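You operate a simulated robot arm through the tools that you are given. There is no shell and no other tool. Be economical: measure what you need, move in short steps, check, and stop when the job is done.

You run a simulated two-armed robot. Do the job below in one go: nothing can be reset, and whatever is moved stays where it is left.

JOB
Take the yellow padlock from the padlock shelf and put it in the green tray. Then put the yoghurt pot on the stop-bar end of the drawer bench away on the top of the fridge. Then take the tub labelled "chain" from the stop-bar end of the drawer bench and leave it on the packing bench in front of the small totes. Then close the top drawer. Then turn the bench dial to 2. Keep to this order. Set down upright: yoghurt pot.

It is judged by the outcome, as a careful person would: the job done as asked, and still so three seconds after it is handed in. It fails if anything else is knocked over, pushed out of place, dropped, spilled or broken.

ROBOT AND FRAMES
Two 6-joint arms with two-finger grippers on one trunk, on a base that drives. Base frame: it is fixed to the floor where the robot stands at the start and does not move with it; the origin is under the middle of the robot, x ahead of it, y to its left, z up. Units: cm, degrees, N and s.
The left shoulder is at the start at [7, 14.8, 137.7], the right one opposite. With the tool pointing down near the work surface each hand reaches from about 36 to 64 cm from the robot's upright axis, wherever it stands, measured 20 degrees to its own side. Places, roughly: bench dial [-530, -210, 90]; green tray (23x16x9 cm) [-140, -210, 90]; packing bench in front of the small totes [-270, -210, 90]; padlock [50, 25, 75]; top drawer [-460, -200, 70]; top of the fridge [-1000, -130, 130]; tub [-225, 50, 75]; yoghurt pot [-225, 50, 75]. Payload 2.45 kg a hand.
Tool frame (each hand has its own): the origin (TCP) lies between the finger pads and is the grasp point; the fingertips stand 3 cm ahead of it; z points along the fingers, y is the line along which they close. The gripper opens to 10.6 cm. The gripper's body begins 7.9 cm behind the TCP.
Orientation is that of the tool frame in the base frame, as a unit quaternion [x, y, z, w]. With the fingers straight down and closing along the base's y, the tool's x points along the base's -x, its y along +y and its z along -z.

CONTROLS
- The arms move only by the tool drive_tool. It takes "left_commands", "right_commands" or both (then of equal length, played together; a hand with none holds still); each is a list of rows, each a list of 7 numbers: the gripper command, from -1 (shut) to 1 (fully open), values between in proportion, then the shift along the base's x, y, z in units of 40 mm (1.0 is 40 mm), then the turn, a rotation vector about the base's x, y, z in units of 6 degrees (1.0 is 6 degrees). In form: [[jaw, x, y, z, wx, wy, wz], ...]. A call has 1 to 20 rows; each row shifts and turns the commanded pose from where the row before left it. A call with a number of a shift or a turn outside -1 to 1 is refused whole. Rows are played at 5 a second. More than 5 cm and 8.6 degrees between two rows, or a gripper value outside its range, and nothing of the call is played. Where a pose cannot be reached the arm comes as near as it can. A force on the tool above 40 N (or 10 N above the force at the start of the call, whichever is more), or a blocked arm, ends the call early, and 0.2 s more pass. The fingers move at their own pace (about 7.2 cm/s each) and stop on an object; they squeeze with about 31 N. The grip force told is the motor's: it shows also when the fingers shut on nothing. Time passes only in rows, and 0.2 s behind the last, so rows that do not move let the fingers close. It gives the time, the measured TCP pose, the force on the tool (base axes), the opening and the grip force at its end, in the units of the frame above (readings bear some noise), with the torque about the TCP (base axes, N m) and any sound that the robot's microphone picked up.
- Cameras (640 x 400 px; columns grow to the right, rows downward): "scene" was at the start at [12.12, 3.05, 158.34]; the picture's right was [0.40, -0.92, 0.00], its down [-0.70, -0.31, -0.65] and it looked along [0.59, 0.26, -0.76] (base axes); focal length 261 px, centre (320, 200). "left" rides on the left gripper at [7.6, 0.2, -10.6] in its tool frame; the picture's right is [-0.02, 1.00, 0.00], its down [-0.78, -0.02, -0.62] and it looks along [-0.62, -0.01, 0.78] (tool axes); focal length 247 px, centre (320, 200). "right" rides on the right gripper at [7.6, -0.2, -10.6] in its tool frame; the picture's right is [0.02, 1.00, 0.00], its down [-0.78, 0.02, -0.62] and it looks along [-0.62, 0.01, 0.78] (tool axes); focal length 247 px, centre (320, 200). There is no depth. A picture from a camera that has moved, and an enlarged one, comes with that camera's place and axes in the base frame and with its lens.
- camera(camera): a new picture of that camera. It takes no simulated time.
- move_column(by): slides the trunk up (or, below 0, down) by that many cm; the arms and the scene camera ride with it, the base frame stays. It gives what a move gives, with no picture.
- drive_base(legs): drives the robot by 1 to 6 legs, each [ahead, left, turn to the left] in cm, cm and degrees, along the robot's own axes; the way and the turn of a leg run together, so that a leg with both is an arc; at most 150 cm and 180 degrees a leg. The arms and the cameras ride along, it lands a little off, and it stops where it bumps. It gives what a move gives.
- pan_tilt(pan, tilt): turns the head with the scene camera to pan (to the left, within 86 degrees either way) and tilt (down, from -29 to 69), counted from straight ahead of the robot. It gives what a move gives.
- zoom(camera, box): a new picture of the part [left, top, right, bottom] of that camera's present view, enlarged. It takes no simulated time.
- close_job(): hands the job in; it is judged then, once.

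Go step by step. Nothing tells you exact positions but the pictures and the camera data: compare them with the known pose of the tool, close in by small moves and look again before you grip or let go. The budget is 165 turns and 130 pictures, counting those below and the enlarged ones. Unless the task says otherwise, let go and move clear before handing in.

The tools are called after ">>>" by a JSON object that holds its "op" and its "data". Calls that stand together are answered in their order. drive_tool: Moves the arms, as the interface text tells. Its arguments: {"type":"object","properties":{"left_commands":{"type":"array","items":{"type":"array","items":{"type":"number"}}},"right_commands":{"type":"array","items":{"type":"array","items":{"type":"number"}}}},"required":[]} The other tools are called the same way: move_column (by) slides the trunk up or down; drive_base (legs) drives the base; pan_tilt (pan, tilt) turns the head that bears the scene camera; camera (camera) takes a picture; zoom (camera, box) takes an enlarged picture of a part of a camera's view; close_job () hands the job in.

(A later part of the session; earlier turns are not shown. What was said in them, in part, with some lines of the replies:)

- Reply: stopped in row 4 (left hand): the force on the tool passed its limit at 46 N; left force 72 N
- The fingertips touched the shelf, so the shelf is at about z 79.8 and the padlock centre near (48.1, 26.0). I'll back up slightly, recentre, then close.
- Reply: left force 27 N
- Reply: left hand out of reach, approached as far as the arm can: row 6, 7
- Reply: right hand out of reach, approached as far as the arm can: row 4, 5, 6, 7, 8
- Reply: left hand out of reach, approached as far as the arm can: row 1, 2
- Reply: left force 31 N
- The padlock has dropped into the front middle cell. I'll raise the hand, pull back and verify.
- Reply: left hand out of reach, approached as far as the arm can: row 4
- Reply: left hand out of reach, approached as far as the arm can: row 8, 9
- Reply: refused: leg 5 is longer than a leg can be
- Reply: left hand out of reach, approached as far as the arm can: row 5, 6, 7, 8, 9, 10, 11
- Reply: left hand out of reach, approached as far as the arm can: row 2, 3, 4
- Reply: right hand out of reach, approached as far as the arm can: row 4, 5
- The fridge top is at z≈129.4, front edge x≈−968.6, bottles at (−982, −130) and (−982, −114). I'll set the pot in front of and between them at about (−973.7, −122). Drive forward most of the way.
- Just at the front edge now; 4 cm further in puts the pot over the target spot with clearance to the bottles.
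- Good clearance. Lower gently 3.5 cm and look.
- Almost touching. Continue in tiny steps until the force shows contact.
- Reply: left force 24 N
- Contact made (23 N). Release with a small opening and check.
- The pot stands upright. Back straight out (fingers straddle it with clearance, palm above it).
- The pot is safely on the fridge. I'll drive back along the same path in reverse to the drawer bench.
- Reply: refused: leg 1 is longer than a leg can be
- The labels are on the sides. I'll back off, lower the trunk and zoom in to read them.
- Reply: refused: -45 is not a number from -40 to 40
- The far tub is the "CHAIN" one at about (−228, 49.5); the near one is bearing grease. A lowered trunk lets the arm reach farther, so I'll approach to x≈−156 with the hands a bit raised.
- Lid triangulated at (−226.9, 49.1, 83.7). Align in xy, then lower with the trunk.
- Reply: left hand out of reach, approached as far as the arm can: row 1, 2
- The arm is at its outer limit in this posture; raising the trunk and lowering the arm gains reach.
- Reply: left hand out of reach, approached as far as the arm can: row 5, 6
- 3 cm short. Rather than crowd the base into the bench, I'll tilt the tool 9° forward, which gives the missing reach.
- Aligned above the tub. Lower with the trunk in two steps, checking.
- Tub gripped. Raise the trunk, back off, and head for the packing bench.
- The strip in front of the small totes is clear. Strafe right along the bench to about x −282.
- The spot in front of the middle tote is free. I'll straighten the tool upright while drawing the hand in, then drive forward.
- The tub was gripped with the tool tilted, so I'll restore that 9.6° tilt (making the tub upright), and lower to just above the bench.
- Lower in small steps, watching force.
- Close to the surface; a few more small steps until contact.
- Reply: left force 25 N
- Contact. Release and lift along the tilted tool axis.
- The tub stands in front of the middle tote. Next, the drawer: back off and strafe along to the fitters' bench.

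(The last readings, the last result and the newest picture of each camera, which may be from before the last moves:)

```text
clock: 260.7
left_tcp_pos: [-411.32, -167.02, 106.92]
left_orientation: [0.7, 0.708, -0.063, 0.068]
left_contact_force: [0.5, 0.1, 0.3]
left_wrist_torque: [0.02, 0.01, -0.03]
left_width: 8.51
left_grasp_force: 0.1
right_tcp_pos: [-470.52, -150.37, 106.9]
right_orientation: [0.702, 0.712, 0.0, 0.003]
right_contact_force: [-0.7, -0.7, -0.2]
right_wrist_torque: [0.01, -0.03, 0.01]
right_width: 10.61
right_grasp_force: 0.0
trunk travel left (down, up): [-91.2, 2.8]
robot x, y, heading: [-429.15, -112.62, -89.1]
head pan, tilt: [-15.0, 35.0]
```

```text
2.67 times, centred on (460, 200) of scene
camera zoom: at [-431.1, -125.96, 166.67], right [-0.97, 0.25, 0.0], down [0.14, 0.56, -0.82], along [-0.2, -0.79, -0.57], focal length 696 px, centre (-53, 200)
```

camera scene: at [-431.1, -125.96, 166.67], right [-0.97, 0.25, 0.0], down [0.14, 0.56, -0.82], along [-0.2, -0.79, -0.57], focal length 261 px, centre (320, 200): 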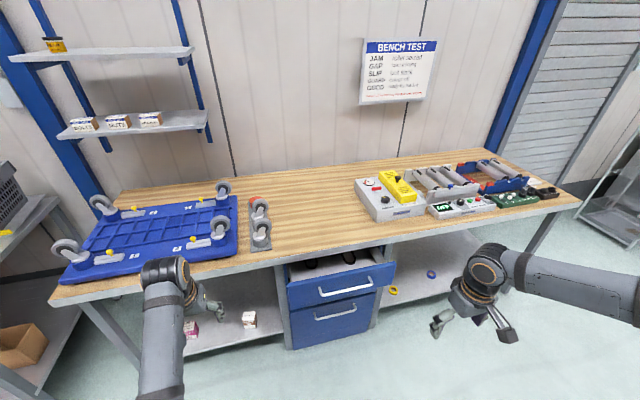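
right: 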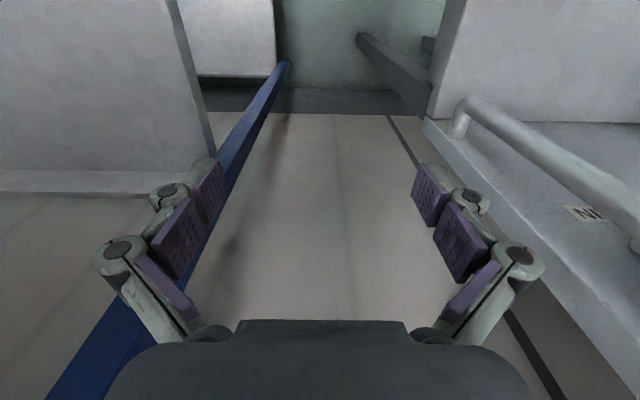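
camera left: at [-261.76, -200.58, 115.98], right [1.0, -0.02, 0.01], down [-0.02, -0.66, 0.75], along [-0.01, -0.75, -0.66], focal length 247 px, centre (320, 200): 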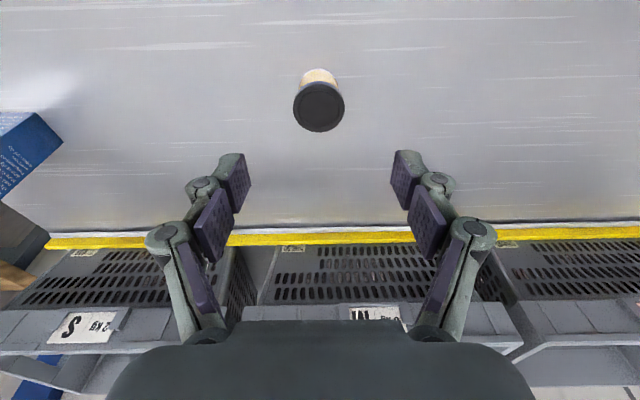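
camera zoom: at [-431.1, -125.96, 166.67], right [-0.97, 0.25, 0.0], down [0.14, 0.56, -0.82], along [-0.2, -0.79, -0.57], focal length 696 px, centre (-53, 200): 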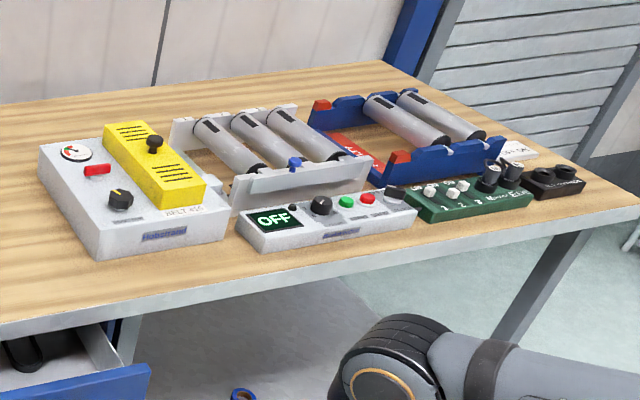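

The top drawer is pulled out; its face is near (−460, −190, 71). I'll line up the right hand (strafe 13 cm, lower the trunk), and tilt the closed fingers forward to push.

>>> {"op": "drive_base", "data": {"legs": [[0, -13, -0.9]]}}

>>> {"op": "move_column", "data": {"by": -29}}

>>> {"op": "drive_tool", "data": {"right_commands": [[-1, 0.59, -0.55, -0.07, -1, 0, 0], [-1, 0.59, -0.55, -0.07, -1, 0, 0], [-1, 0.59, -0.55, -0.07, -1, 0, 0], [-1, 0.59, -0.55, -0.07, -1, 0, 0], [-1, 0.59, -0.55, -0.07, -1, 0, 0], [-1, 0.59, -0.55, -0.07, -1, 0, 0], [-1, 0.59, -0.55, -0.07, -1, 0, 0], [-1, 0.59, -0.55, -0.07, -1, 0, 0], [-1, 0.59, -0.55, -0.07, -1, 0, 0], [-1, 0.59, -0.55, -0.07, -1, 0, 0], [-1, 0, 0, 0, 0, 0, 0]]}}

>>> {"op": "camera", "data": {"camera": "scene"}}

>>> {"op": "camera", "data": {"camera": "right"}}

```text
clock: 262.0
left_tcp_pos: [-425.0, -167.2, 106.88]
left_orientation: [0.705, 0.703, -0.064, 0.067]
left_contact_force: [-0.2, 0.0, -0.6]
left_wrist_torque: [0.02, 0.01, 0.03]
left_width: 8.49
left_grasp_force: 0.1
right_tcp_pos: [-484.2, -149.83, 107.1]
right_orientation: [0.709, 0.705, -0.001, 0.001]
right_contact_force: [0.1, -1.2, -0.4]
right_wrist_torque: [0.0, 0.02, 0.01]
right_width: 10.6
right_grasp_force: 0.0
trunk travel left (down, up): [-91.2, 2.8]
robot x, y, heading: [-441.75, -112.15, -90.2]
head pan, tilt: [-15.0, 35.0]
```

```text
clock: 264.9
left_tcp_pos: [-425.27, -167.31, 77.94]
left_orientation: [0.705, 0.703, -0.062, 0.068]
left_contact_force: [0.6, -0.3, -1.4]
left_wrist_torque: [0.01, 0.01, -0.03]
left_width: 8.48
left_grasp_force: 0.1
right_tcp_pos: [-484.31, -149.61, 78.07]
right_orientation: [0.709, 0.706, -0.001, 0.002]
right_contact_force: [0.9, 0.9, 0.6]
right_wrist_torque: [0.0, 0.02, 0.01]
right_width: 10.61
right_grasp_force: 0.1
trunk travel left (down, up): [-62.2, 31.8]
robot x, y, heading: [-442.36, -112.43, -90.0]
head pan, tilt: [-15.0, 35.0]
```

```text
clock: 267.3
left_tcp_pos: [-425.2, -167.32, 77.99]
left_orientation: [0.705, 0.703, -0.062, 0.068]
left_contact_force: [-0.7, 1.3, -0.2]
left_wrist_torque: [0.0, -0.02, -0.02]
left_width: 8.46
left_grasp_force: 0.1
right_tcp_pos: [-460.6, -171.85, 75.2]
right_orientation: [0.611, 0.611, -0.354, 0.357]
right_contact_force: [-1.2, -0.9, -0.8]
right_wrist_torque: [0.03, 0.01, 0.05]
right_width: 0.01
right_grasp_force: 28.8
trunk travel left (down, up): [-62.2, 31.8]
robot x, y, heading: [-442.0, -112.36, -89.9]
head pan, tilt: [-15.0, 35.0]
```

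```text
40 pictures are left
camera scene: at [-444.48, -125.95, 137.67], right [-0.97, 0.26, 0.0], down [0.15, 0.55, -0.82], along [-0.21, -0.79, -0.57], focal length 261 px, centre (320, 200)
```

scene: 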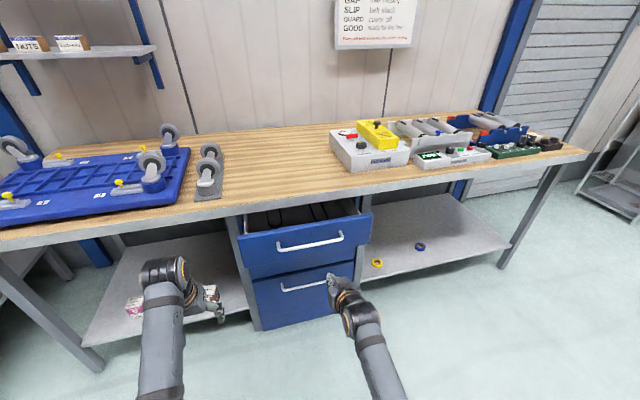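

```text
39 pictures are left
camera right: at [-460.8, -158.85, 73.92], right [1.0, 0.01, -0.01], down [0.01, 0.15, 0.99], along [0.01, -0.99, 0.15], focal length 247 px, centre (320, 200)
```

right: 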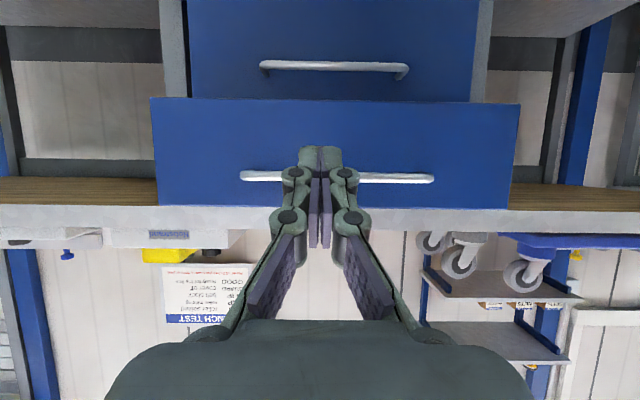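

Drawer face is at y≈−192 (z 66–80), handle at z 75.7; it needs about 10 cm of push. I'll pull the left hand back, set the right fingertips at z≈70 below the handle, and drive up close.

>>> {"op": "drive_tool", "data": {"left_commands": [[0, 0, 0.6, 0, 0, 0, 0], [0, 0, 0.6, 0, 0, 0, 0], [0, 0, 0.6, 0, 0, 0, 0], [0, 0, 0.4, 0, 0, 0, 0]], "right_commands": [[-1, 0.25, 0, -0.45, 0, 0, 0], [-1, 0.25, 0, -0.45, 0, 0, 0], [-1, 0, 0, 0, 0, 0, 0], [-1, 0, 0, 0, 0, 0, 0]]}}

>>> {"op": "drive_base", "data": {"legs": [[14, 0, 0]]}}

>>> {"op": "camera", "data": {"camera": "right"}}

>>> {"op": "camera", "data": {"camera": "scene"}}

```text
clock: 268.3
left_tcp_pos: [-423.22, -159.09, 78.36]
left_orientation: [0.704, 0.702, -0.05, 0.09]
left_contact_force: [0.3, 0.1, 0.1]
left_wrist_torque: [0.01, 0.02, 0.0]
left_width: 5.3
left_grasp_force: 0.1
right_tcp_pos: [-458.69, -171.65, 71.53]
right_orientation: [0.612, 0.611, -0.354, 0.357]
right_contact_force: [-0.5, -0.4, -0.8]
right_wrist_torque: [0.05, 0.02, 0.01]
right_width: 0.02
right_grasp_force: 28.8
trunk travel left (down, up): [-62.2, 31.8]
robot x, y, heading: [-441.99, -112.54, -90.2]
head pan, tilt: [-15.0, 35.0]
```

```text
clock: 269.6
left_tcp_pos: [-423.16, -172.75, 77.88]
left_orientation: [0.704, 0.704, -0.048, 0.088]
left_contact_force: [0.0, 0.1, -0.3]
left_wrist_torque: [0.01, -0.04, -0.02]
left_width: 5.3
left_grasp_force: 0.1
right_tcp_pos: [-458.49, -185.65, 71.38]
right_orientation: [0.611, 0.612, -0.353, 0.356]
right_contact_force: [0.6, -1.0, 1.0]
right_wrist_torque: [-0.01, -0.01, -0.01]
right_width: 0.0
right_grasp_force: 28.5
trunk travel left (down, up): [-62.2, 31.8]
robot x, y, heading: [-442.19, -126.27, -89.7]
head pan, tilt: [-15.0, 35.0]
```

```text
38 pictures are left
camera right: at [-458.67, -172.72, 70.23], right [1.0, 0.01, -0.01], down [0.01, 0.15, 0.99], along [0.02, -0.99, 0.15], focal length 247 px, centre (320, 200)
```

right: 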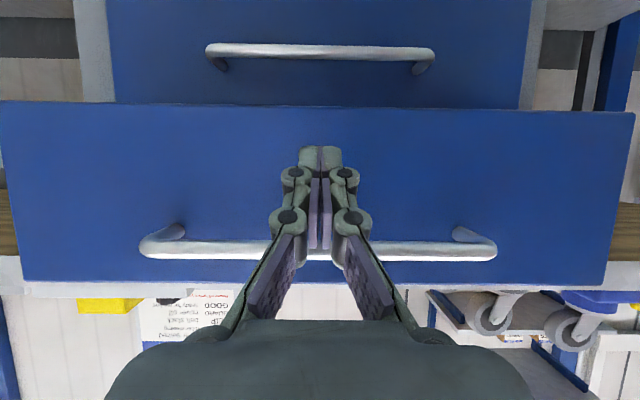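

```text
37 pictures are left
camera scene: at [-444.38, -139.96, 137.66], right [-0.97, 0.26, 0.0], down [0.15, 0.55, -0.82], along [-0.21, -0.79, -0.57], focal length 261 px, centre (320, 200)
```

scene: 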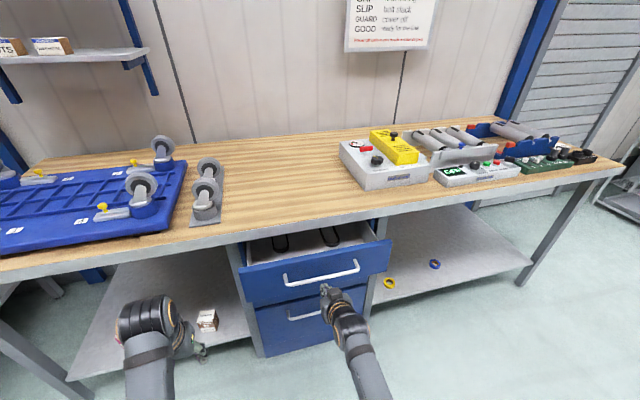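

Fingertips face the panel just below the handle. Push forward gently.

>>> {"op": "drive_tool", "data": {"right_commands": [[-1, 0, -0.3, 0, 0, 0, 0], [-1, 0, -0.3, 0, 0, 0, 0], [-1, 0, -0.3, 0, 0, 0, 0], [-1, 0, -0.3, 0, 0, 0, 0], [-1, 0, -0.3, 0, 0, 0, 0], [-1, 0, -0.3, 0, 0, 0, 0], [-1, 0, -0.3, 0, 0, 0, 0], [-1, 0, -0.3, 0, 0, 0, 0], [-1, 0, -0.3, 0, 0, 0, 0], [-1, 0, -0.3, 0, 0, 0, 0], [-1, 0, 0, 0, 0, 0, 0]]}}

>>> {"op": "camera", "data": {"camera": "scene"}}

```text
clock: 272.0
left_tcp_pos: [-423.03, -172.62, 77.99]
left_orientation: [0.703, 0.704, -0.047, 0.088]
left_contact_force: [0.0, 0.0, -0.5]
left_wrist_torque: [0.02, 0.0, -0.01]
left_width: 5.3
left_grasp_force: 0.0
right_tcp_pos: [-458.43, -197.57, 71.47]
right_orientation: [0.611, 0.612, -0.353, 0.357]
right_contact_force: [0.1, -0.5, 0.5]
right_wrist_torque: [-0.02, -0.02, -0.01]
right_width: 0.01
right_grasp_force: 28.4
trunk travel left (down, up): [-62.2, 31.8]
robot x, y, heading: [-442.25, -126.16, -90.4]
head pan, tilt: [-15.0, 35.0]
```

```text
36 pictures are left
camera scene: at [-444.39, -139.86, 137.67], right [-0.97, 0.26, 0.0], down [0.15, 0.55, -0.82], along [-0.21, -0.79, -0.57], focal length 261 px, centre (320, 200)
```

scene: 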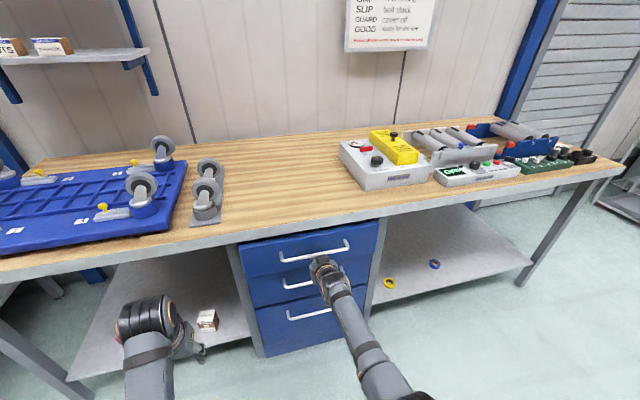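

Nearly closed. Push further in small steps until it resists.

>>> {"op": "drive_tool", "data": {"right_commands": [[-1, 0, -0.2, 0, 0, 0, 0], [-1, 0, -0.2, 0, 0, 0, 0], [-1, 0, -0.2, 0, 0, 0, 0], [-1, 0, -0.2, 0, 0, 0, 0], [-1, 0, 0, 0, 0, 0, 0]]}}

>>> {"op": "zoom", "data": {"camera": "scene", "box": [220, 200, 400, 360]}}

>>> {"op": "camera", "data": {"camera": "right"}}

```text
clock: 273.1
left_tcp_pos: [-423.03, -172.13, 78.23]
left_orientation: [0.704, 0.702, -0.051, 0.091]
left_contact_force: [0.3, -0.8, 0.4]
left_wrist_torque: [0.0, 0.0, -0.02]
left_width: 5.31
left_grasp_force: 0.1
right_tcp_pos: [-458.58, -199.65, 71.31]
right_orientation: [0.613, 0.614, -0.35, 0.354]
right_contact_force: [0.6, 31.0, 14.7]
right_wrist_torque: [-0.24, 0.0, -0.01]
right_width: 0.59
right_grasp_force: 29.2
trunk travel left (down, up): [-62.2, 31.8]
robot x, y, heading: [-442.47, -125.86, -89.7]
head pan, tilt: [-15.0, 35.0]
stopped in row 5 (right hand): the force on the tool passed its limit at 42 N (the readings are from after the stop); the commanded pose is now the measured one
```

```text
2.50 times, centred on (310, 280) of scene
camera zoom: at [-444.3, -138.9, 137.79], right [-0.97, 0.26, 0.0], down [0.15, 0.55, -0.82], along [-0.21, -0.79, -0.57], focal length 652 px, centre (345, 0)
```

zoom: 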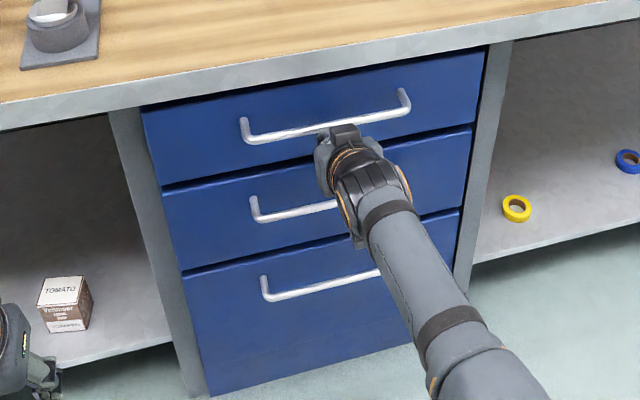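

```text
34 pictures are left
camera right: at [-458.73, -186.73, 70.2], right [1.0, 0.01, -0.01], down [0.01, 0.14, 0.99], along [0.02, -0.99, 0.14], focal length 247 px, centre (320, 200)
```

right: 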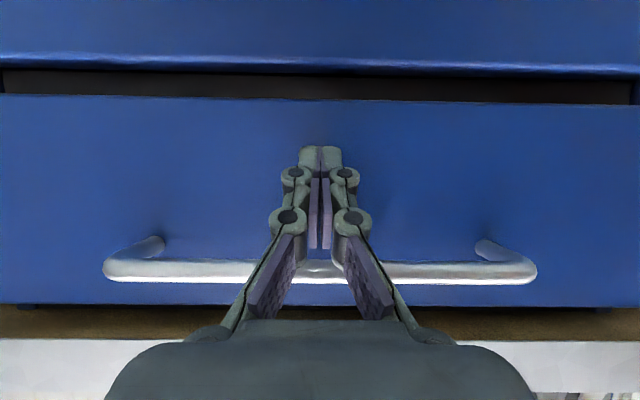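

The drawer hit its stop and looks flush. Retract the hand straight back and verify, then look at the bench dial.

>>> {"op": "drive_tool", "data": {"right_commands": [[-1, 0, 0.3, 0, 0, 0, 0], [-1, 0, 0.6, 0, 0, 0, 0], [-1, 0, 0.8, 0, 0, 0, 0], [-1, 0, 0.8, 0, 0, 0, 0], [-1, 0, 0.8, 0, 0, 0, 0], [-1, 0, 0, 0, 0, 0, 0]]}}

>>> {"op": "drive_base", "data": {"legs": [[-25, 0, 0]]}}

>>> {"op": "move_column", "data": {"by": 29}}

>>> {"op": "drive_base", "data": {"legs": [[0, -75, 0]]}}

>>> {"op": "pan_tilt", "data": {"pan": 0, "tilt": 35}}

>>> {"op": "camera", "data": {"camera": "scene"}}

```text
clock: 274.5
left_tcp_pos: [-423.09, -172.56, 77.73]
left_orientation: [0.704, 0.703, -0.047, 0.088]
left_contact_force: [-0.2, -1.1, -0.3]
left_wrist_torque: [0.01, 0.02, -0.01]
left_width: 5.29
left_grasp_force: 0.0
right_tcp_pos: [-458.65, -187.0, 70.73]
right_orientation: [0.614, 0.615, -0.348, 0.353]
right_contact_force: [-0.8, 0.5, -0.6]
right_wrist_torque: [-0.04, -0.03, -0.02]
right_width: 0.01
right_grasp_force: 28.3
trunk travel left (down, up): [-62.2, 31.8]
robot x, y, heading: [-442.35, -126.16, -90.2]
head pan, tilt: [-15.0, 35.0]
```

```text
clock: 276.3
left_tcp_pos: [-423.15, -146.98, 77.89]
left_orientation: [0.705, 0.703, -0.048, 0.088]
left_contact_force: [1.1, -0.1, 0.8]
left_wrist_torque: [0.0, 0.01, 0.06]
left_width: 5.3
left_grasp_force: 0.1
right_tcp_pos: [-458.63, -161.31, 70.93]
right_orientation: [0.614, 0.614, -0.349, 0.353]
right_contact_force: [0.4, 0.3, -0.4]
right_wrist_torque: [0.0, 0.04, 0.0]
right_width: 0.01
right_grasp_force: 28.6
trunk travel left (down, up): [-62.2, 31.8]
robot x, y, heading: [-441.85, -100.63, -90.3]
head pan, tilt: [-15.0, 35.0]
```

```text
clock: 279.2
left_tcp_pos: [-423.11, -147.09, 106.85]
left_orientation: [0.705, 0.703, -0.046, 0.087]
left_contact_force: [0.3, 0.2, 0.0]
left_wrist_torque: [0.0, 0.0, -0.01]
left_width: 5.31
left_grasp_force: 0.0
right_tcp_pos: [-458.62, -161.44, 99.91]
right_orientation: [0.614, 0.614, -0.349, 0.352]
right_contact_force: [-0.7, -0.2, -0.3]
right_wrist_torque: [-0.01, 0.0, -0.03]
right_width: 0.0
right_grasp_force: 28.6
trunk travel left (down, up): [-91.2, 2.8]
robot x, y, heading: [-442.51, -100.75, -89.9]
head pan, tilt: [-15.0, 35.0]
```

```text
clock: 283.2
left_tcp_pos: [-497.36, -146.74, 106.94]
left_orientation: [0.709, 0.698, -0.047, 0.087]
left_contact_force: [0.2, -0.7, -0.3]
left_wrist_torque: [0.03, 0.0, -0.02]
left_width: 5.29
left_grasp_force: 0.1
right_tcp_pos: [-533.01, -160.48, 99.81]
right_orientation: [0.619, 0.61, -0.351, 0.349]
right_contact_force: [-0.5, -0.3, 0.4]
right_wrist_torque: [0.01, 0.01, 0.01]
right_width: 0.0
right_grasp_force: 28.5
trunk travel left (down, up): [-91.2, 2.8]
robot x, y, heading: [-515.92, -99.34, -91.0]
head pan, tilt: [-15.0, 35.0]
```

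```text
clock: 284.0
left_tcp_pos: [-497.5, -146.75, 107.02]
left_orientation: [0.709, 0.698, -0.047, 0.089]
left_contact_force: [-0.4, 0.2, 0.0]
left_wrist_torque: [0.01, 0.0, 0.03]
left_width: 5.32
left_grasp_force: 0.1
right_tcp_pos: [-533.09, -160.46, 99.86]
right_orientation: [0.618, 0.61, -0.352, 0.35]
right_contact_force: [-0.6, 0.8, 0.1]
right_wrist_torque: [0.01, -0.01, 0.02]
right_width: 0.0
right_grasp_force: 28.2
trunk travel left (down, up): [-91.2, 2.8]
robot x, y, heading: [-515.89, -100.57, -91.2]
head pan, tilt: [0.0, 35.0]
```

```text
33 pictures are left
camera scene: at [-516.02, -113.93, 166.67], right [-1.0, 0.02, 0.0], down [0.01, 0.57, -0.82], along [-0.01, -0.82, -0.57], focal length 261 px, centre (320, 200)
```

scene: 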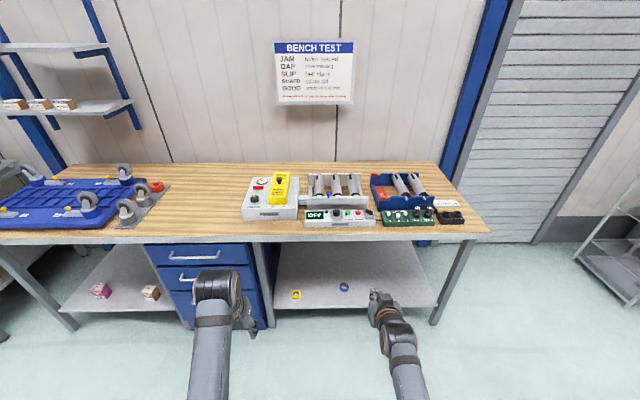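

>>> {"op": "zoom", "data": {"camera": "scene", "box": [230, 165, 350, 235]}}

>>> {"op": "zoom", "data": {"camera": "scene", "box": [295, 170, 475, 240]}}

>>> {"op": "zoom", "data": {"camera": "scene", "box": [130, 220, 290, 320]}}

```text
5.33 times, centred on (290, 200) of scene
camera zoom: at [-516.02, -113.93, 166.67], right [-1.0, 0.02, 0.0], down [0.01, 0.57, -0.82], along [-0.01, -0.82, -0.57], focal length 1392 px, centre (480, 200)
```

zoom: 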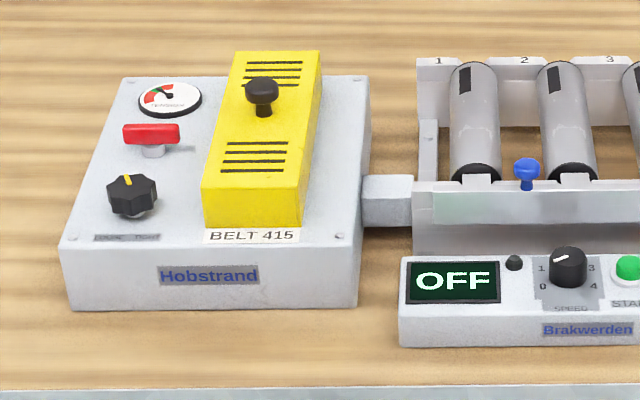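

```text
3.56 times, centred on (385, 205) of scene
camera zoom: at [-516.02, -113.93, 166.67], right [-1.0, 0.02, 0.0], down [0.01, 0.57, -0.82], along [-0.01, -0.82, -0.57], focal length 928 px, centre (89, 182)
```

zoom: 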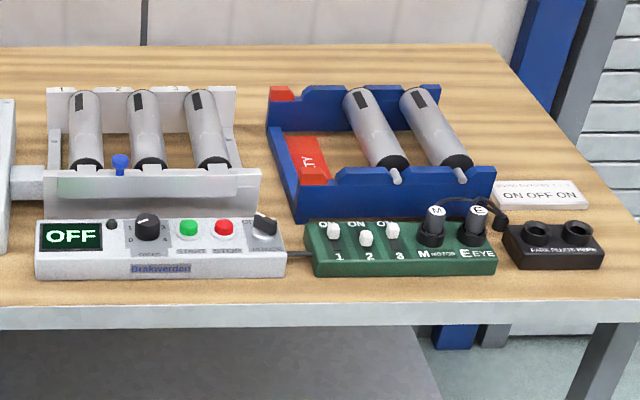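

```text
4.00 times, centred on (210, 270) of scene
camera zoom: at [-516.02, -113.93, 166.67], right [-1.0, 0.02, 0.0], down [0.01, 0.57, -0.82], along [-0.01, -0.82, -0.57], focal length 1044 px, centre (760, -80)
```

zoom: 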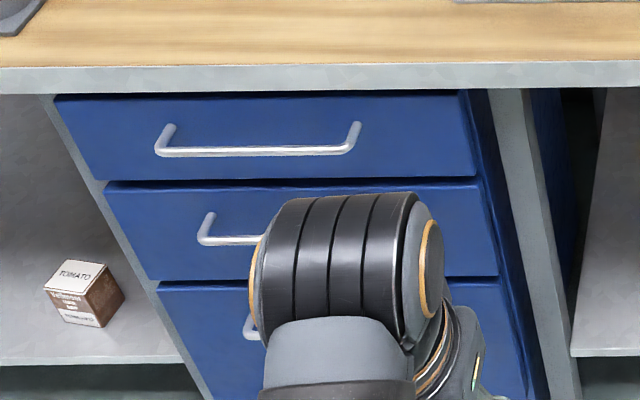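

The drawer is closed. The "SPEED" dial on the Brakwerden box has marks 0–4; let me look at it and its neighbour closely.

>>> {"op": "zoom", "data": {"camera": "scene", "box": [325, 198, 375, 230]}}

```text
12.50 times, centred on (350, 214) of scene
camera zoom: at [-516.02, -113.93, 166.67], right [-1.0, 0.02, 0.0], down [0.01, 0.57, -0.82], along [-0.01, -0.82, -0.57], focal length 3262 px, centre (-55, 25)
```

zoom: 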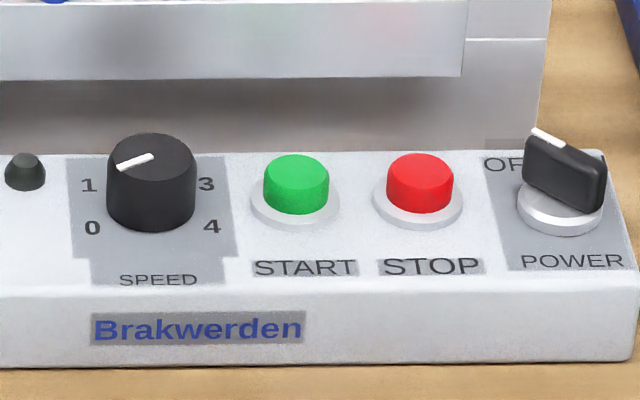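

The SPEED dial (at about (−525, −211)) points at 0; 2 is at the top, i.e. 120° clockwise. I'll straighten and raise the right hand for it and swing the left hand out of the way.

>>> {"op": "drive_tool", "data": {"left_commands": [[0, 0.6, 0.22, 0, 0, 0, 0], [0, 0.6, 0.22, 0, 0, 0, 0], [0, 0.6, 0.22, 0, 0, 0, 0], [0, 0.6, 0.22, 0, 0, 0, 0], [0, 0.6, 0.22, 0, 0, 0, 0], [0, 0.6, 0.22, 0, 0, 0, 0], [0, 0.6, 0.22, 0, 0, 0, 0], [0, 0.6, 0.22, 0, 0, 0, 0], [0, 0.6, 0.22, 0, 0, 0, 0], [0, 0.6, 0.22, 0, 0, 0, 0]], "right_commands": [[-0.06, 0, 0, 0.2, 0.99, 0, 0], [-0.06, 0, 0, 0.2, 0.99, 0, 0], [-0.06, 0, 0, 0.2, 0.99, 0, 0], [-0.06, 0, 0, 0.2, 0.99, 0, 0], [-0.06, 0, 0, 0.2, 0.99, 0, 0], [-0.06, 0, 0, 0.2, 0.99, 0, 0], [-0.06, 0, 0, 0.2, 0.99, 0, 0], [-0.06, 0, 0, 0.2, 0.99, 0, 0], [-0.06, 0, 0, 0.2, 0.99, 0, 0], [-0.06, 0, 0, 0.2, 0.99, 0, 0]]}}

>>> {"op": "drive_base", "data": {"legs": [[46, 5, 1.2]]}}

>>> {"op": "camera", "data": {"camera": "right"}}

>>> {"op": "pan_tilt", "data": {"pan": -8, "tilt": 50}}

>>> {"op": "camera", "data": {"camera": "scene"}}

```text
clock: 286.2
left_tcp_pos: [-478.19, -139.44, 106.45]
left_orientation: [0.709, 0.698, -0.048, 0.087]
left_contact_force: [0.2, 0.0, 0.2]
left_wrist_torque: [-0.03, 0.0, -0.03]
left_width: 5.29
left_grasp_force: 0.0
left hand out of reach, approached as far as the arm can: row 9, 10
right_tcp_pos: [-533.22, -160.46, 107.85]
right_orientation: [0.711, 0.703, -0.002, -0.003]
right_contact_force: [0.0, -0.4, -0.9]
right_wrist_torque: [0.01, 0.01, -0.02]
right_width: 4.96
right_grasp_force: 0.0
trunk travel left (down, up): [-91.2, 2.8]
robot x, y, heading: [-515.64, -100.06, -90.9]
head pan, tilt: [0.0, 35.0]
```

```text
clock: 289.0
left_tcp_pos: [-472.52, -185.07, 106.61]
left_orientation: [0.702, 0.705, -0.046, 0.089]
left_contact_force: [0.5, 0.1, 0.5]
left_wrist_torque: [0.01, -0.01, -0.02]
left_width: 5.28
left_grasp_force: 0.1
right_tcp_pos: [-527.06, -207.37, 107.87]
right_orientation: [0.704, 0.711, -0.004, -0.002]
right_contact_force: [-1.4, 0.0, -0.7]
right_wrist_torque: [0.0, -0.04, -0.02]
right_width: 4.99
right_grasp_force: 0.0
trunk travel left (down, up): [-91.2, 2.8]
robot x, y, heading: [-510.57, -146.95, -89.9]
head pan, tilt: [0.0, 35.0]
```

```text
28 pictures are left
camera right: at [-527.26, -199.77, 118.6], right [1.0, 0.03, -0.01], down [0.03, -0.78, 0.62], along [0.01, -0.62, -0.78], focal length 247 px, centre (320, 200)
```

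right: 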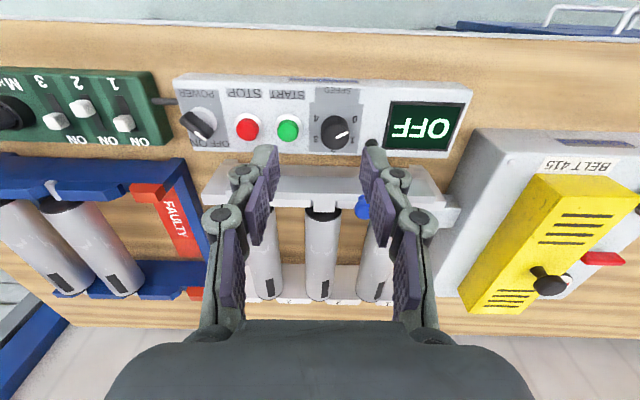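

```text
clock: 289.8
left_tcp_pos: [-472.52, -185.3, 106.56]
left_orientation: [0.702, 0.705, -0.046, 0.088]
left_contact_force: [-0.2, -0.2, -0.2]
left_wrist_torque: [-0.01, 0.0, 0.0]
left_width: 5.29
left_grasp_force: 0.0
right_tcp_pos: [-527.2, -207.52, 107.79]
right_orientation: [0.704, 0.711, -0.003, -0.002]
right_contact_force: [0.4, 0.5, -0.1]
right_wrist_torque: [0.04, 0.04, -0.01]
right_width: 4.98
right_grasp_force: 0.0
trunk travel left (down, up): [-91.2, 2.8]
robot x, y, heading: [-510.9, -146.62, -89.8]
head pan, tilt: [-8.0, 50.0]
```

```text
27 pictures are left
camera scene: at [-511.93, -159.45, 164.5], right [-0.99, 0.13, 0.0], down [0.1, 0.76, -0.64], along [-0.09, -0.64, -0.77], focal length 261 px, centre (320, 200)
```

scene: 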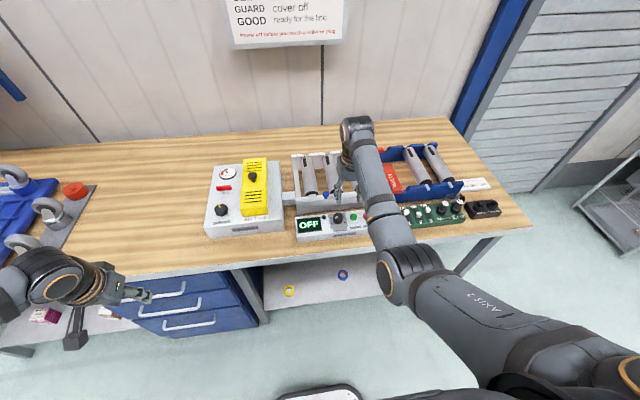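

>>> {"op": "zoom", "data": {"camera": "right", "box": [270, 70, 400, 160]}}

>>> {"op": "zoom", "data": {"camera": "scene", "box": [290, 180, 390, 250]}}

```text
4.44 times, centred on (335, 115) of right
camera zoom: at [-527.23, -199.96, 118.51], right [1.0, 0.03, -0.01], down [0.03, -0.78, 0.62], along [0.01, -0.62, -0.78], focal length 1098 px, centre (253, 578)
```

zoom: 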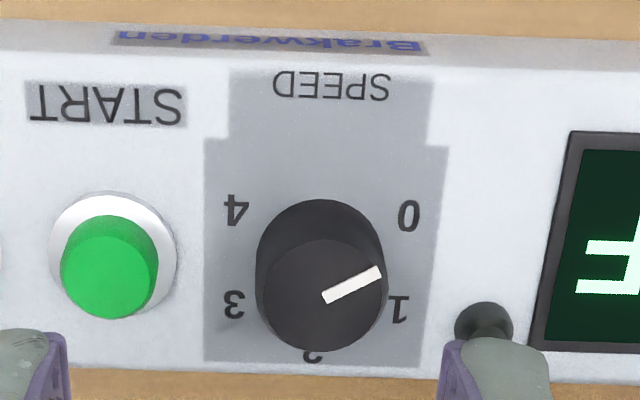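

```text
5.71 times, centred on (340, 215) of scene
camera zoom: at [-511.93, -159.45, 164.5], right [-0.99, 0.13, 0.0], down [0.1, 0.76, -0.64], along [-0.09, -0.64, -0.77], focal length 1491 px, centre (206, 114)
```

zoom: 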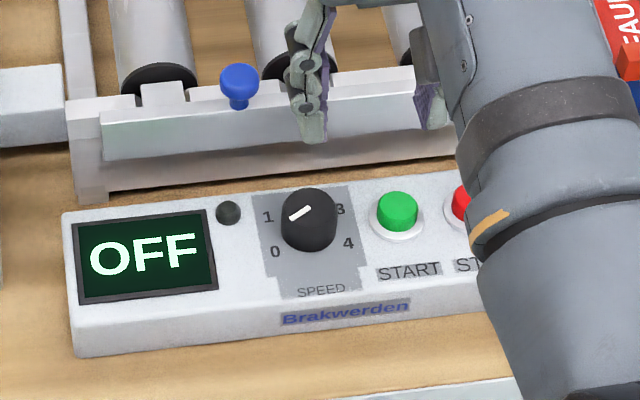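

Top view confirms the pointer is at 0, knob centre ≈ (−525.4, −211.75), top z≈91.9. I'll yaw the right hand +60°, centre it over the knob and come down to just above.

>>> {"op": "drive_tool", "data": {"right_commands": [[-0.06, 0.045, -0.106, 0, 0, 0, 1], [-0.06, 0.045, -0.106, 0, 0, 0, 1], [-0.06, 0.045, -0.106, 0, 0, 0, 1], [-0.06, 0.045, -0.106, 0, 0, 0, 1], [-0.06, 0.045, -0.106, 0, 0, 0, 1], [-0.06, 0.045, -0.106, 0, 0, 0, 1], [-0.06, 0.045, -0.106, 0, 0, 0, 1], [-0.06, 0.045, -0.106, 0, 0, 0, 1], [-0.06, 0.045, -0.106, 0, 0, 0, 1], [-0.06, 0.045, -0.106, 0, 0, 0, 1], [-0.06, 0, 0, -0.7, 0, 0, 0], [-0.06, 0, 0, -0.7, 0, 0, 0], [-0.06, 0, 0, -0.7, 0, 0, 0], [-0.06, 0, 0, -0.5, 0, 0, 0], [-0.06, 0, 0, 0, 0, 0, 0]]}}

>>> {"op": "camera", "data": {"camera": "right"}}

>>> {"op": "zoom", "data": {"camera": "scene", "box": [290, 180, 390, 250]}}

```text
clock: 293.0
left_tcp_pos: [-472.41, -185.32, 106.65]
left_orientation: [0.703, 0.705, -0.047, 0.087]
left_contact_force: [1.0, -0.2, 0.2]
left_wrist_torque: [0.0, 0.0, -0.03]
left_width: 5.29
left_grasp_force: 0.0
right_tcp_pos: [-525.67, -210.86, 97.78]
right_orientation: [0.253, 0.967, -0.004, -0.001]
right_contact_force: [-0.2, 0.0, 0.2]
right_wrist_torque: [0.02, -0.02, -0.02]
right_width: 4.97
right_grasp_force: 0.0
right hand out of reach, approached as far as the arm can: row 13, 14
trunk travel left (down, up): [-91.2, 2.8]
robot x, y, heading: [-511.03, -146.42, -90.3]
head pan, tilt: [-8.0, 50.0]
```

```text
24 pictures are left
camera right: at [-532.24, -207.16, 108.56], right [0.47, 0.88, -0.01], down [0.69, -0.37, 0.62], along [0.55, -0.3, -0.78], focal length 247 px, centre (320, 200)
```

right: 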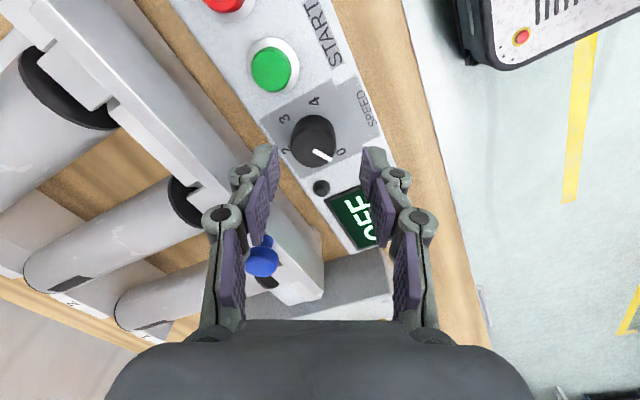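

```text
5.71 times, centred on (340, 215) of scene
camera zoom: at [-511.93, -159.39, 164.5], right [-0.99, 0.13, 0.0], down [0.1, 0.76, -0.64], along [-0.09, -0.64, -0.77], focal length 1491 px, centre (206, 114)
```

zoom: 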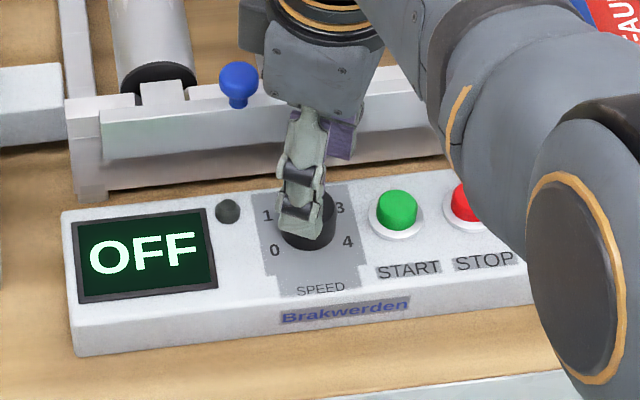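

Out of reach by a little; I'll raise and draw the hand back 7 cm, move the base 7 cm forward.

>>> {"op": "drive_tool", "data": {"right_commands": [[-0.06, 0, 0.5, 0.8, 0, 0, 0], [-0.06, 0, 0.6, 0.8, 0, 0, 0], [-0.06, 0, 0.6, 0.2, 0, 0, 0], [-0.06, 0, 0, 0, 0, 0, 0]]}}

>>> {"op": "drive_base", "data": {"legs": [[7, 0, 0]]}}

```text
clock: 294.0
left_tcp_pos: [-472.51, -185.36, 106.49]
left_orientation: [0.703, 0.705, -0.046, 0.087]
left_contact_force: [0.8, -0.6, 0.1]
left_wrist_torque: [0.03, 0.0, 0.01]
left_width: 5.29
left_grasp_force: 0.1
right_tcp_pos: [-525.58, -204.06, 104.97]
right_orientation: [0.254, 0.967, -0.003, -0.001]
right_contact_force: [-0.2, -0.4, -1.4]
right_wrist_torque: [-0.02, 0.01, -0.02]
right_width: 5.0
right_grasp_force: 0.0
trunk travel left (down, up): [-91.2, 2.8]
robot x, y, heading: [-511.09, -146.78, -89.7]
head pan, tilt: [-8.0, 50.0]
```

```text
clock: 295.0
left_tcp_pos: [-472.39, -191.63, 106.86]
left_orientation: [0.702, 0.705, -0.048, 0.091]
left_contact_force: [-0.4, -0.1, -0.2]
left_wrist_torque: [-0.04, 0.04, 0.01]
left_width: 5.31
left_grasp_force: 0.0
right_tcp_pos: [-525.37, -210.43, 105.25]
right_orientation: [0.254, 0.967, -0.006, 0.0]
right_contact_force: [-0.2, 0.9, 0.2]
right_wrist_torque: [-0.05, 0.01, -0.02]
right_width: 4.99
right_grasp_force: 0.1
trunk travel left (down, up): [-91.2, 2.8]
robot x, y, heading: [-510.82, -153.68, -89.6]
head pan, tilt: [-8.0, 50.0]
```

>>> {"op": "drive_tool", "data": {"right_commands": [[-0.06, 0, -0.28, 0, 0, 0, 0], [-0.06, 0, 0, -0.8, 0, 0, 0], [-0.06, 0, 0, -0.8, 0, 0, 0], [-0.06, 0, 0, -0.6, 0, 0, 0], [-0.06, 0, 0, 0, 0, 0, 0]]}}

>>> {"op": "camera", "data": {"camera": "right"}}

>>> {"op": "zoom", "data": {"camera": "scene", "box": [290, 150, 390, 220]}}

```text
clock: 296.2
left_tcp_pos: [-472.31, -192.16, 106.69]
left_orientation: [0.702, 0.705, -0.047, 0.088]
left_contact_force: [-0.2, 0.4, -0.6]
left_wrist_torque: [-0.05, 0.02, 0.02]
left_width: 5.33
left_grasp_force: 0.0
right_tcp_pos: [-525.35, -212.07, 96.08]
right_orientation: [0.253, 0.967, -0.005, 0.0]
right_contact_force: [0.1, -0.1, 0.4]
right_wrist_torque: [-0.02, -0.01, 0.0]
right_width: 4.98
right_grasp_force: 0.1
trunk travel left (down, up): [-91.2, 2.8]
robot x, y, heading: [-510.37, -153.77, -89.8]
head pan, tilt: [-8.0, 50.0]
```

```text
22 pictures are left
camera right: at [-532.02, -208.5, 106.86], right [0.47, 0.88, -0.01], down [0.69, -0.36, 0.62], along [0.55, -0.3, -0.78], focal length 247 px, centre (320, 200)
```

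right: 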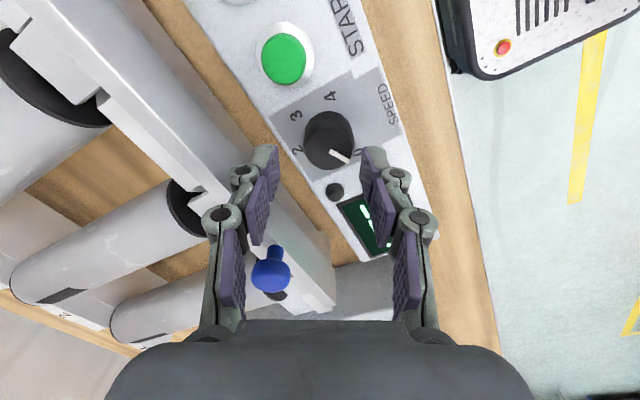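

```text
5.71 times, centred on (340, 185) of scene
camera zoom: at [-511.89, -166.21, 164.52], right [-0.99, 0.13, 0.0], down [0.1, 0.76, -0.64], along [-0.09, -0.64, -0.77], focal length 1491 px, centre (206, 286)
```

zoom: 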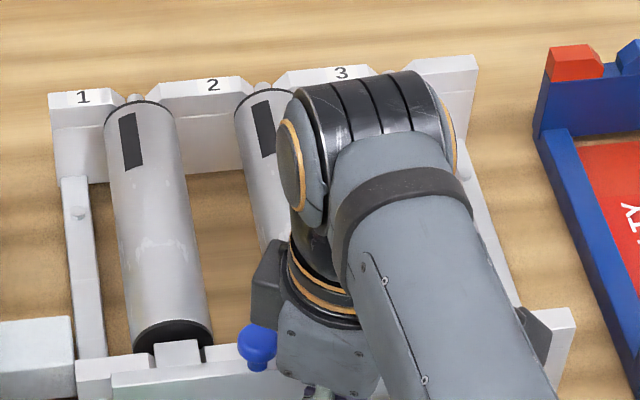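

Aligned within half a centimetre; correct by (−0.25, +0.5), descend around the knob to TCP z≈93.2 and close.

>>> {"op": "drive_tool", "data": {"right_commands": [[-0.06, -0.06, 0.12, 0, 0, 0, 0], [-0.06, 0, 0, -0.3, 0, 0, 0], [-0.06, 0, 0, -0.3, 0, 0, 0], [-0.06, 0, 0, -0.12, 0, 0, 0], [-0.06, 0, 0, 0, 0, 0, 0], [-1, 0, 0, 0, 0, 0, 0], [-1, 0, 0, 0, 0, 0, 0], [-1, 0, 0, 0, 0, 0, 0]]}}

>>> {"op": "camera", "data": {"camera": "right"}}

```text
clock: 298.0
left_tcp_pos: [-472.4, -192.11, 106.56]
left_orientation: [0.703, 0.705, -0.047, 0.087]
left_contact_force: [0.9, -0.5, 0.4]
left_wrist_torque: [-0.02, 0.01, -0.01]
left_width: 5.31
left_grasp_force: 0.1
right_tcp_pos: [-525.44, -211.41, 93.4]
right_orientation: [0.254, 0.967, -0.003, -0.001]
right_contact_force: [5.8, 11.3, -3.3]
right_wrist_torque: [0.49, -0.35, -0.07]
right_width: 3.25
right_grasp_force: 45.2
trunk travel left (down, up): [-91.2, 2.8]
robot x, y, heading: [-510.91, -153.32, -89.6]
head pan, tilt: [-8.0, 50.0]
```

```text
20 pictures are left
camera right: at [-532.11, -207.85, 104.04], right [0.47, 0.88, -0.01], down [0.69, -0.37, 0.62], along [0.55, -0.3, -0.78], focal length 247 px, centre (320, 200)
```

right: 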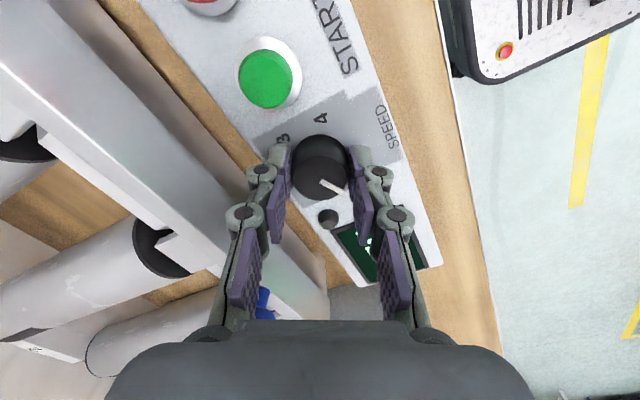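

Gripped. Turn clockwise 60° first and check.

>>> {"op": "drive_tool", "data": {"right_commands": [[-1, 0.03, 0.05, 0, 0, 0, -0.5], [-1, 0, 0, 0, 0, 0, -1], [-1, 0, 0, 0, 0, 0, -1], [-1, 0, 0, 0, 0, 0, -1], [-1, 0, 0, 0, 0, 0, -1], [-1, 0, 0, 0, 0, 0, -1], [-1, 0, 0, 0, 0, 0, -1], [-1, 0, 0, 0, 0, 0, -1], [-1, 0, 0, 0, 0, 0, -1], [-1, 0, 0, 0, 0, 0, -1], [-1, 0, 0, 0, 0, 0, -0.5]]}}

>>> {"op": "camera", "data": {"camera": "right"}}

```text
clock: 300.4
left_tcp_pos: [-472.26, -192.26, 106.42]
left_orientation: [0.702, 0.705, -0.047, 0.088]
left_contact_force: [0.6, 0.1, -0.2]
left_wrist_torque: [0.02, -0.03, -0.02]
left_width: 5.3
left_grasp_force: 0.1
right_tcp_pos: [-525.27, -211.29, 93.31]
right_orientation: [0.703, 0.711, -0.003, -0.003]
right_contact_force: [12.7, 12.6, -14.4]
right_wrist_torque: [0.97, -0.48, -0.02]
right_width: 3.27
right_grasp_force: 45.3
trunk travel left (down, up): [-91.2, 2.8]
robot x, y, heading: [-510.96, -153.73, -89.7]
head pan, tilt: [-8.0, 50.0]
```

```text
19 pictures are left
camera right: at [-525.47, -203.85, 104.06], right [1.0, 0.03, -0.01], down [0.03, -0.78, 0.62], along [0.01, -0.62, -0.78], focal length 247 px, centre (320, 200)
```

right: 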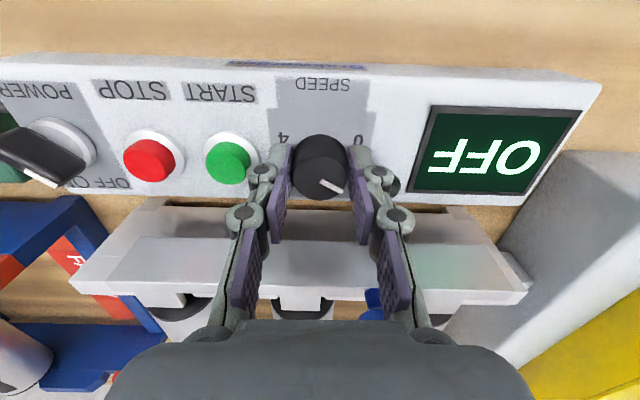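

It's at 1 now. Turn another 60° to 2.

>>> {"op": "drive_tool", "data": {"right_commands": [[-1, 0, 0, 0, 0, 0, -0.5], [-1, 0, 0, 0, 0, 0, -1], [-1, 0, 0, 0, 0, 0, -1], [-1, 0, 0, 0, 0, 0, -1], [-1, 0, 0, 0, 0, 0, -1], [-1, 0, 0, 0, 0, 0, -1], [-1, 0, 0, 0, 0, 0, -1], [-1, 0, 0, 0, 0, 0, -1], [-1, 0, 0, 0, 0, 0, -1], [-1, 0, 0, 0, 0, 0, -1], [-1, 0, 0, 0, 0, 0, -0.5], [-1, 0, 0, 0, 0, 0, 0]]}}

>>> {"op": "camera", "data": {"camera": "right"}}

```text
clock: 303.0
left_tcp_pos: [-472.28, -192.13, 106.51]
left_orientation: [0.702, 0.706, -0.047, 0.088]
left_contact_force: [-0.7, -0.5, -0.1]
left_wrist_torque: [0.01, 0.01, 0.01]
left_width: 5.32
left_grasp_force: 0.0
right_tcp_pos: [-525.36, -211.5, 93.38]
right_orientation: [0.965, 0.263, -0.002, -0.004]
right_contact_force: [14.0, 11.6, -12.1]
right_wrist_torque: [0.33, -0.49, -0.04]
right_width: 3.23
right_grasp_force: 45.3
trunk travel left (down, up): [-91.2, 2.8]
robot x, y, heading: [-510.67, -153.6, -89.8]
head pan, tilt: [-8.0, 50.0]
```

```text
18 pictures are left
camera right: at [-518.71, -207.59, 104.06], right [0.53, -0.85, -0.01], down [-0.66, -0.42, 0.62], along [-0.53, -0.32, -0.78], focal length 247 px, centre (320, 200)
```

right: 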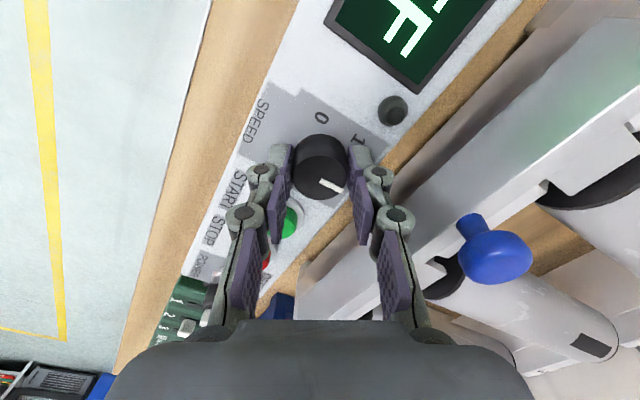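

Turned 120° in total. Release, lift clear and verify the pointer.

>>> {"op": "drive_tool", "data": {"right_commands": [[-0.06, 0, 0, 0, 0, 0, 0], [-0.06, 0, 0, 0, 0, 0, 0], [-0.06, 0, 0, 0.3, 0, 0, 0], [-0.06, 0, 0, 0.8, 0, 0, 0], [-0.06, 0, 0, 0.8, 0, 0, 0], [-0.06, 0, 0.2, 0.8, 0, 0, 1], [-0.06, 0, 0.3, 0, 0, 0, 1], [-0.06, 0, 0.3, 0, 0, 0, 1], [-0.06, 0, 0.3, 0, 0, 0, 1], [-0.06, 0, 0.3, 0, 0, 0, 1], [-0.06, 0, 0, 0, 0, 0, 1], [-0.06, 0, 0, 0, 0, 0, 1], [-0.06, 0, 0, 0, 0, 0, 1], [-0.06, 0, 0, 0, 0, 0, 1], [-0.06, 0, 0, 0, 0, 0, 1]]}}

>>> {"op": "zoom", "data": {"camera": "right", "box": [240, 40, 420, 165]}}

```text
clock: 306.2
left_tcp_pos: [-472.52, -192.27, 106.59]
left_orientation: [0.702, 0.705, -0.046, 0.089]
left_contact_force: [-1.4, 0.0, -0.4]
left_wrist_torque: [0.02, 0.03, -0.02]
left_width: 5.3
left_grasp_force: 0.1
right_tcp_pos: [-525.5, -205.98, 104.1]
right_orientation: [0.703, 0.711, -0.003, -0.004]
right_contact_force: [-0.3, 0.5, 0.1]
right_wrist_torque: [0.02, 0.02, -0.02]
right_width: 4.96
right_grasp_force: 0.1
trunk travel left (down, up): [-91.2, 2.8]
robot x, y, heading: [-510.56, -153.9, -89.6]
head pan, tilt: [-8.0, 50.0]
```

```text
3.20 times, centred on (330, 102) of right
camera zoom: at [-525.67, -198.36, 114.84], right [1.0, 0.03, -0.01], down [0.03, -0.78, 0.62], along [0.01, -0.62, -0.78], focal length 790 px, centre (288, 512)
```

zoom: 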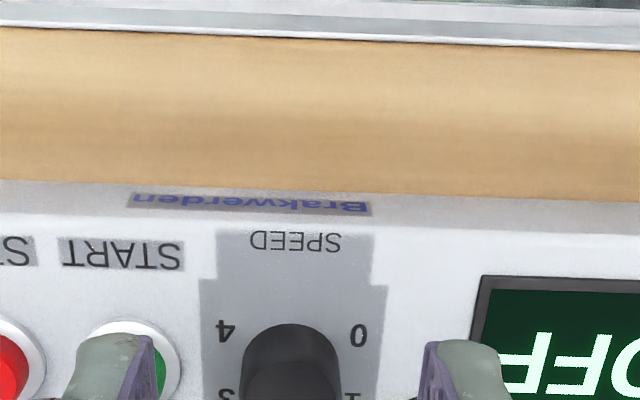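

>>> {"op": "zoom", "data": {"camera": "right", "box": [270, 130, 390, 210]}}

```text
5.00 times, centred on (330, 170) of right
camera zoom: at [-525.67, -198.36, 114.84], right [1.0, 0.03, -0.01], down [0.03, -0.78, 0.62], along [0.01, -0.62, -0.78], focal length 1235 px, centre (270, 350)
```

zoom: 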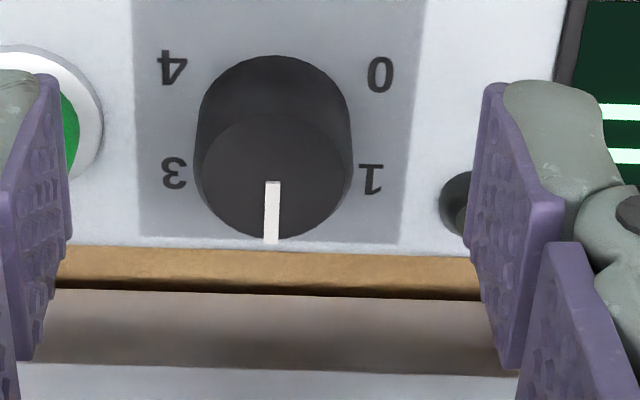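

The pointer is exactly at 2. Back off clear of the bench and take one last look.

>>> {"op": "drive_base", "data": {"legs": [[-40, 0, 0]]}}

>>> {"op": "pan_tilt", "data": {"pan": 10, "tilt": 35}}

>>> {"op": "camera", "data": {"camera": "scene"}}

```text
clock: 308.7
left_tcp_pos: [-472.68, -152.29, 106.53]
left_orientation: [0.703, 0.705, -0.045, 0.087]
left_contact_force: [-0.4, -0.2, -0.4]
left_wrist_torque: [0.01, 0.0, 0.01]
left_width: 5.29
left_grasp_force: 0.0
right_tcp_pos: [-525.74, -166.06, 104.14]
right_orientation: [0.703, 0.711, -0.003, -0.002]
right_contact_force: [0.8, -0.3, 0.5]
right_wrist_torque: [0.03, 0.0, -0.02]
right_width: 4.95
right_grasp_force: 0.1
trunk travel left (down, up): [-91.2, 2.8]
robot x, y, heading: [-511.06, -113.7, -89.5]
head pan, tilt: [-8.0, 50.0]
```

```text
clock: 309.5
left_tcp_pos: [-472.63, -152.12, 106.65]
left_orientation: [0.703, 0.705, -0.046, 0.088]
left_contact_force: [-0.2, -0.2, -0.7]
left_wrist_torque: [0.0, 0.04, 0.01]
left_width: 5.28
left_grasp_force: 0.1
right_tcp_pos: [-525.71, -165.73, 104.08]
right_orientation: [0.703, 0.711, -0.003, -0.002]
right_contact_force: [-0.5, -1.2, 0.1]
right_wrist_torque: [0.0, 0.02, -0.01]
right_width: 4.97
right_grasp_force: 0.0
trunk travel left (down, up): [-91.2, 2.8]
robot x, y, heading: [-511.13, -114.12, -89.6]
head pan, tilt: [10.0, 35.0]
```

```text
15 pictures are left
camera scene: at [-509.49, -127.24, 166.67], right [-0.98, -0.18, 0.0], down [-0.1, 0.56, -0.82], along [0.15, -0.81, -0.57], focal length 261 px, centre (320, 200)
```

scene: 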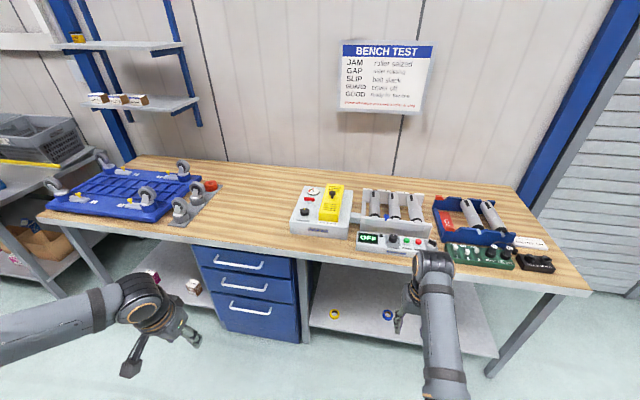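

The drawer is shut, the dial points at 2, both hands are clear and nothing near the bench has been disturbed, so I'm handing in.

>>> {"op": "close_job", "data": {}}

```text
The job is handed in.
```

All five steps were done in the order asked, and the job is handed in:
- **Padlock:** the yellow padlock is in the front middle cell of the green tray. The fingers would not fit down into the cell, so it fell the last few centimetres and landed standing.
- **Yoghurt pot:** it stands upright on top of the fridge, in front of the two bottles.
- **Tub:** the tub is on the packing bench in front of the middle small tote. I could read only "CH" on its label; the other tub there said "bearing grease".
- **Top drawer:** it is pushed in to its stop.
- **Bench dial:** I took this to be the SPEED dial on the Brakwerden box; its pointer is at 2.
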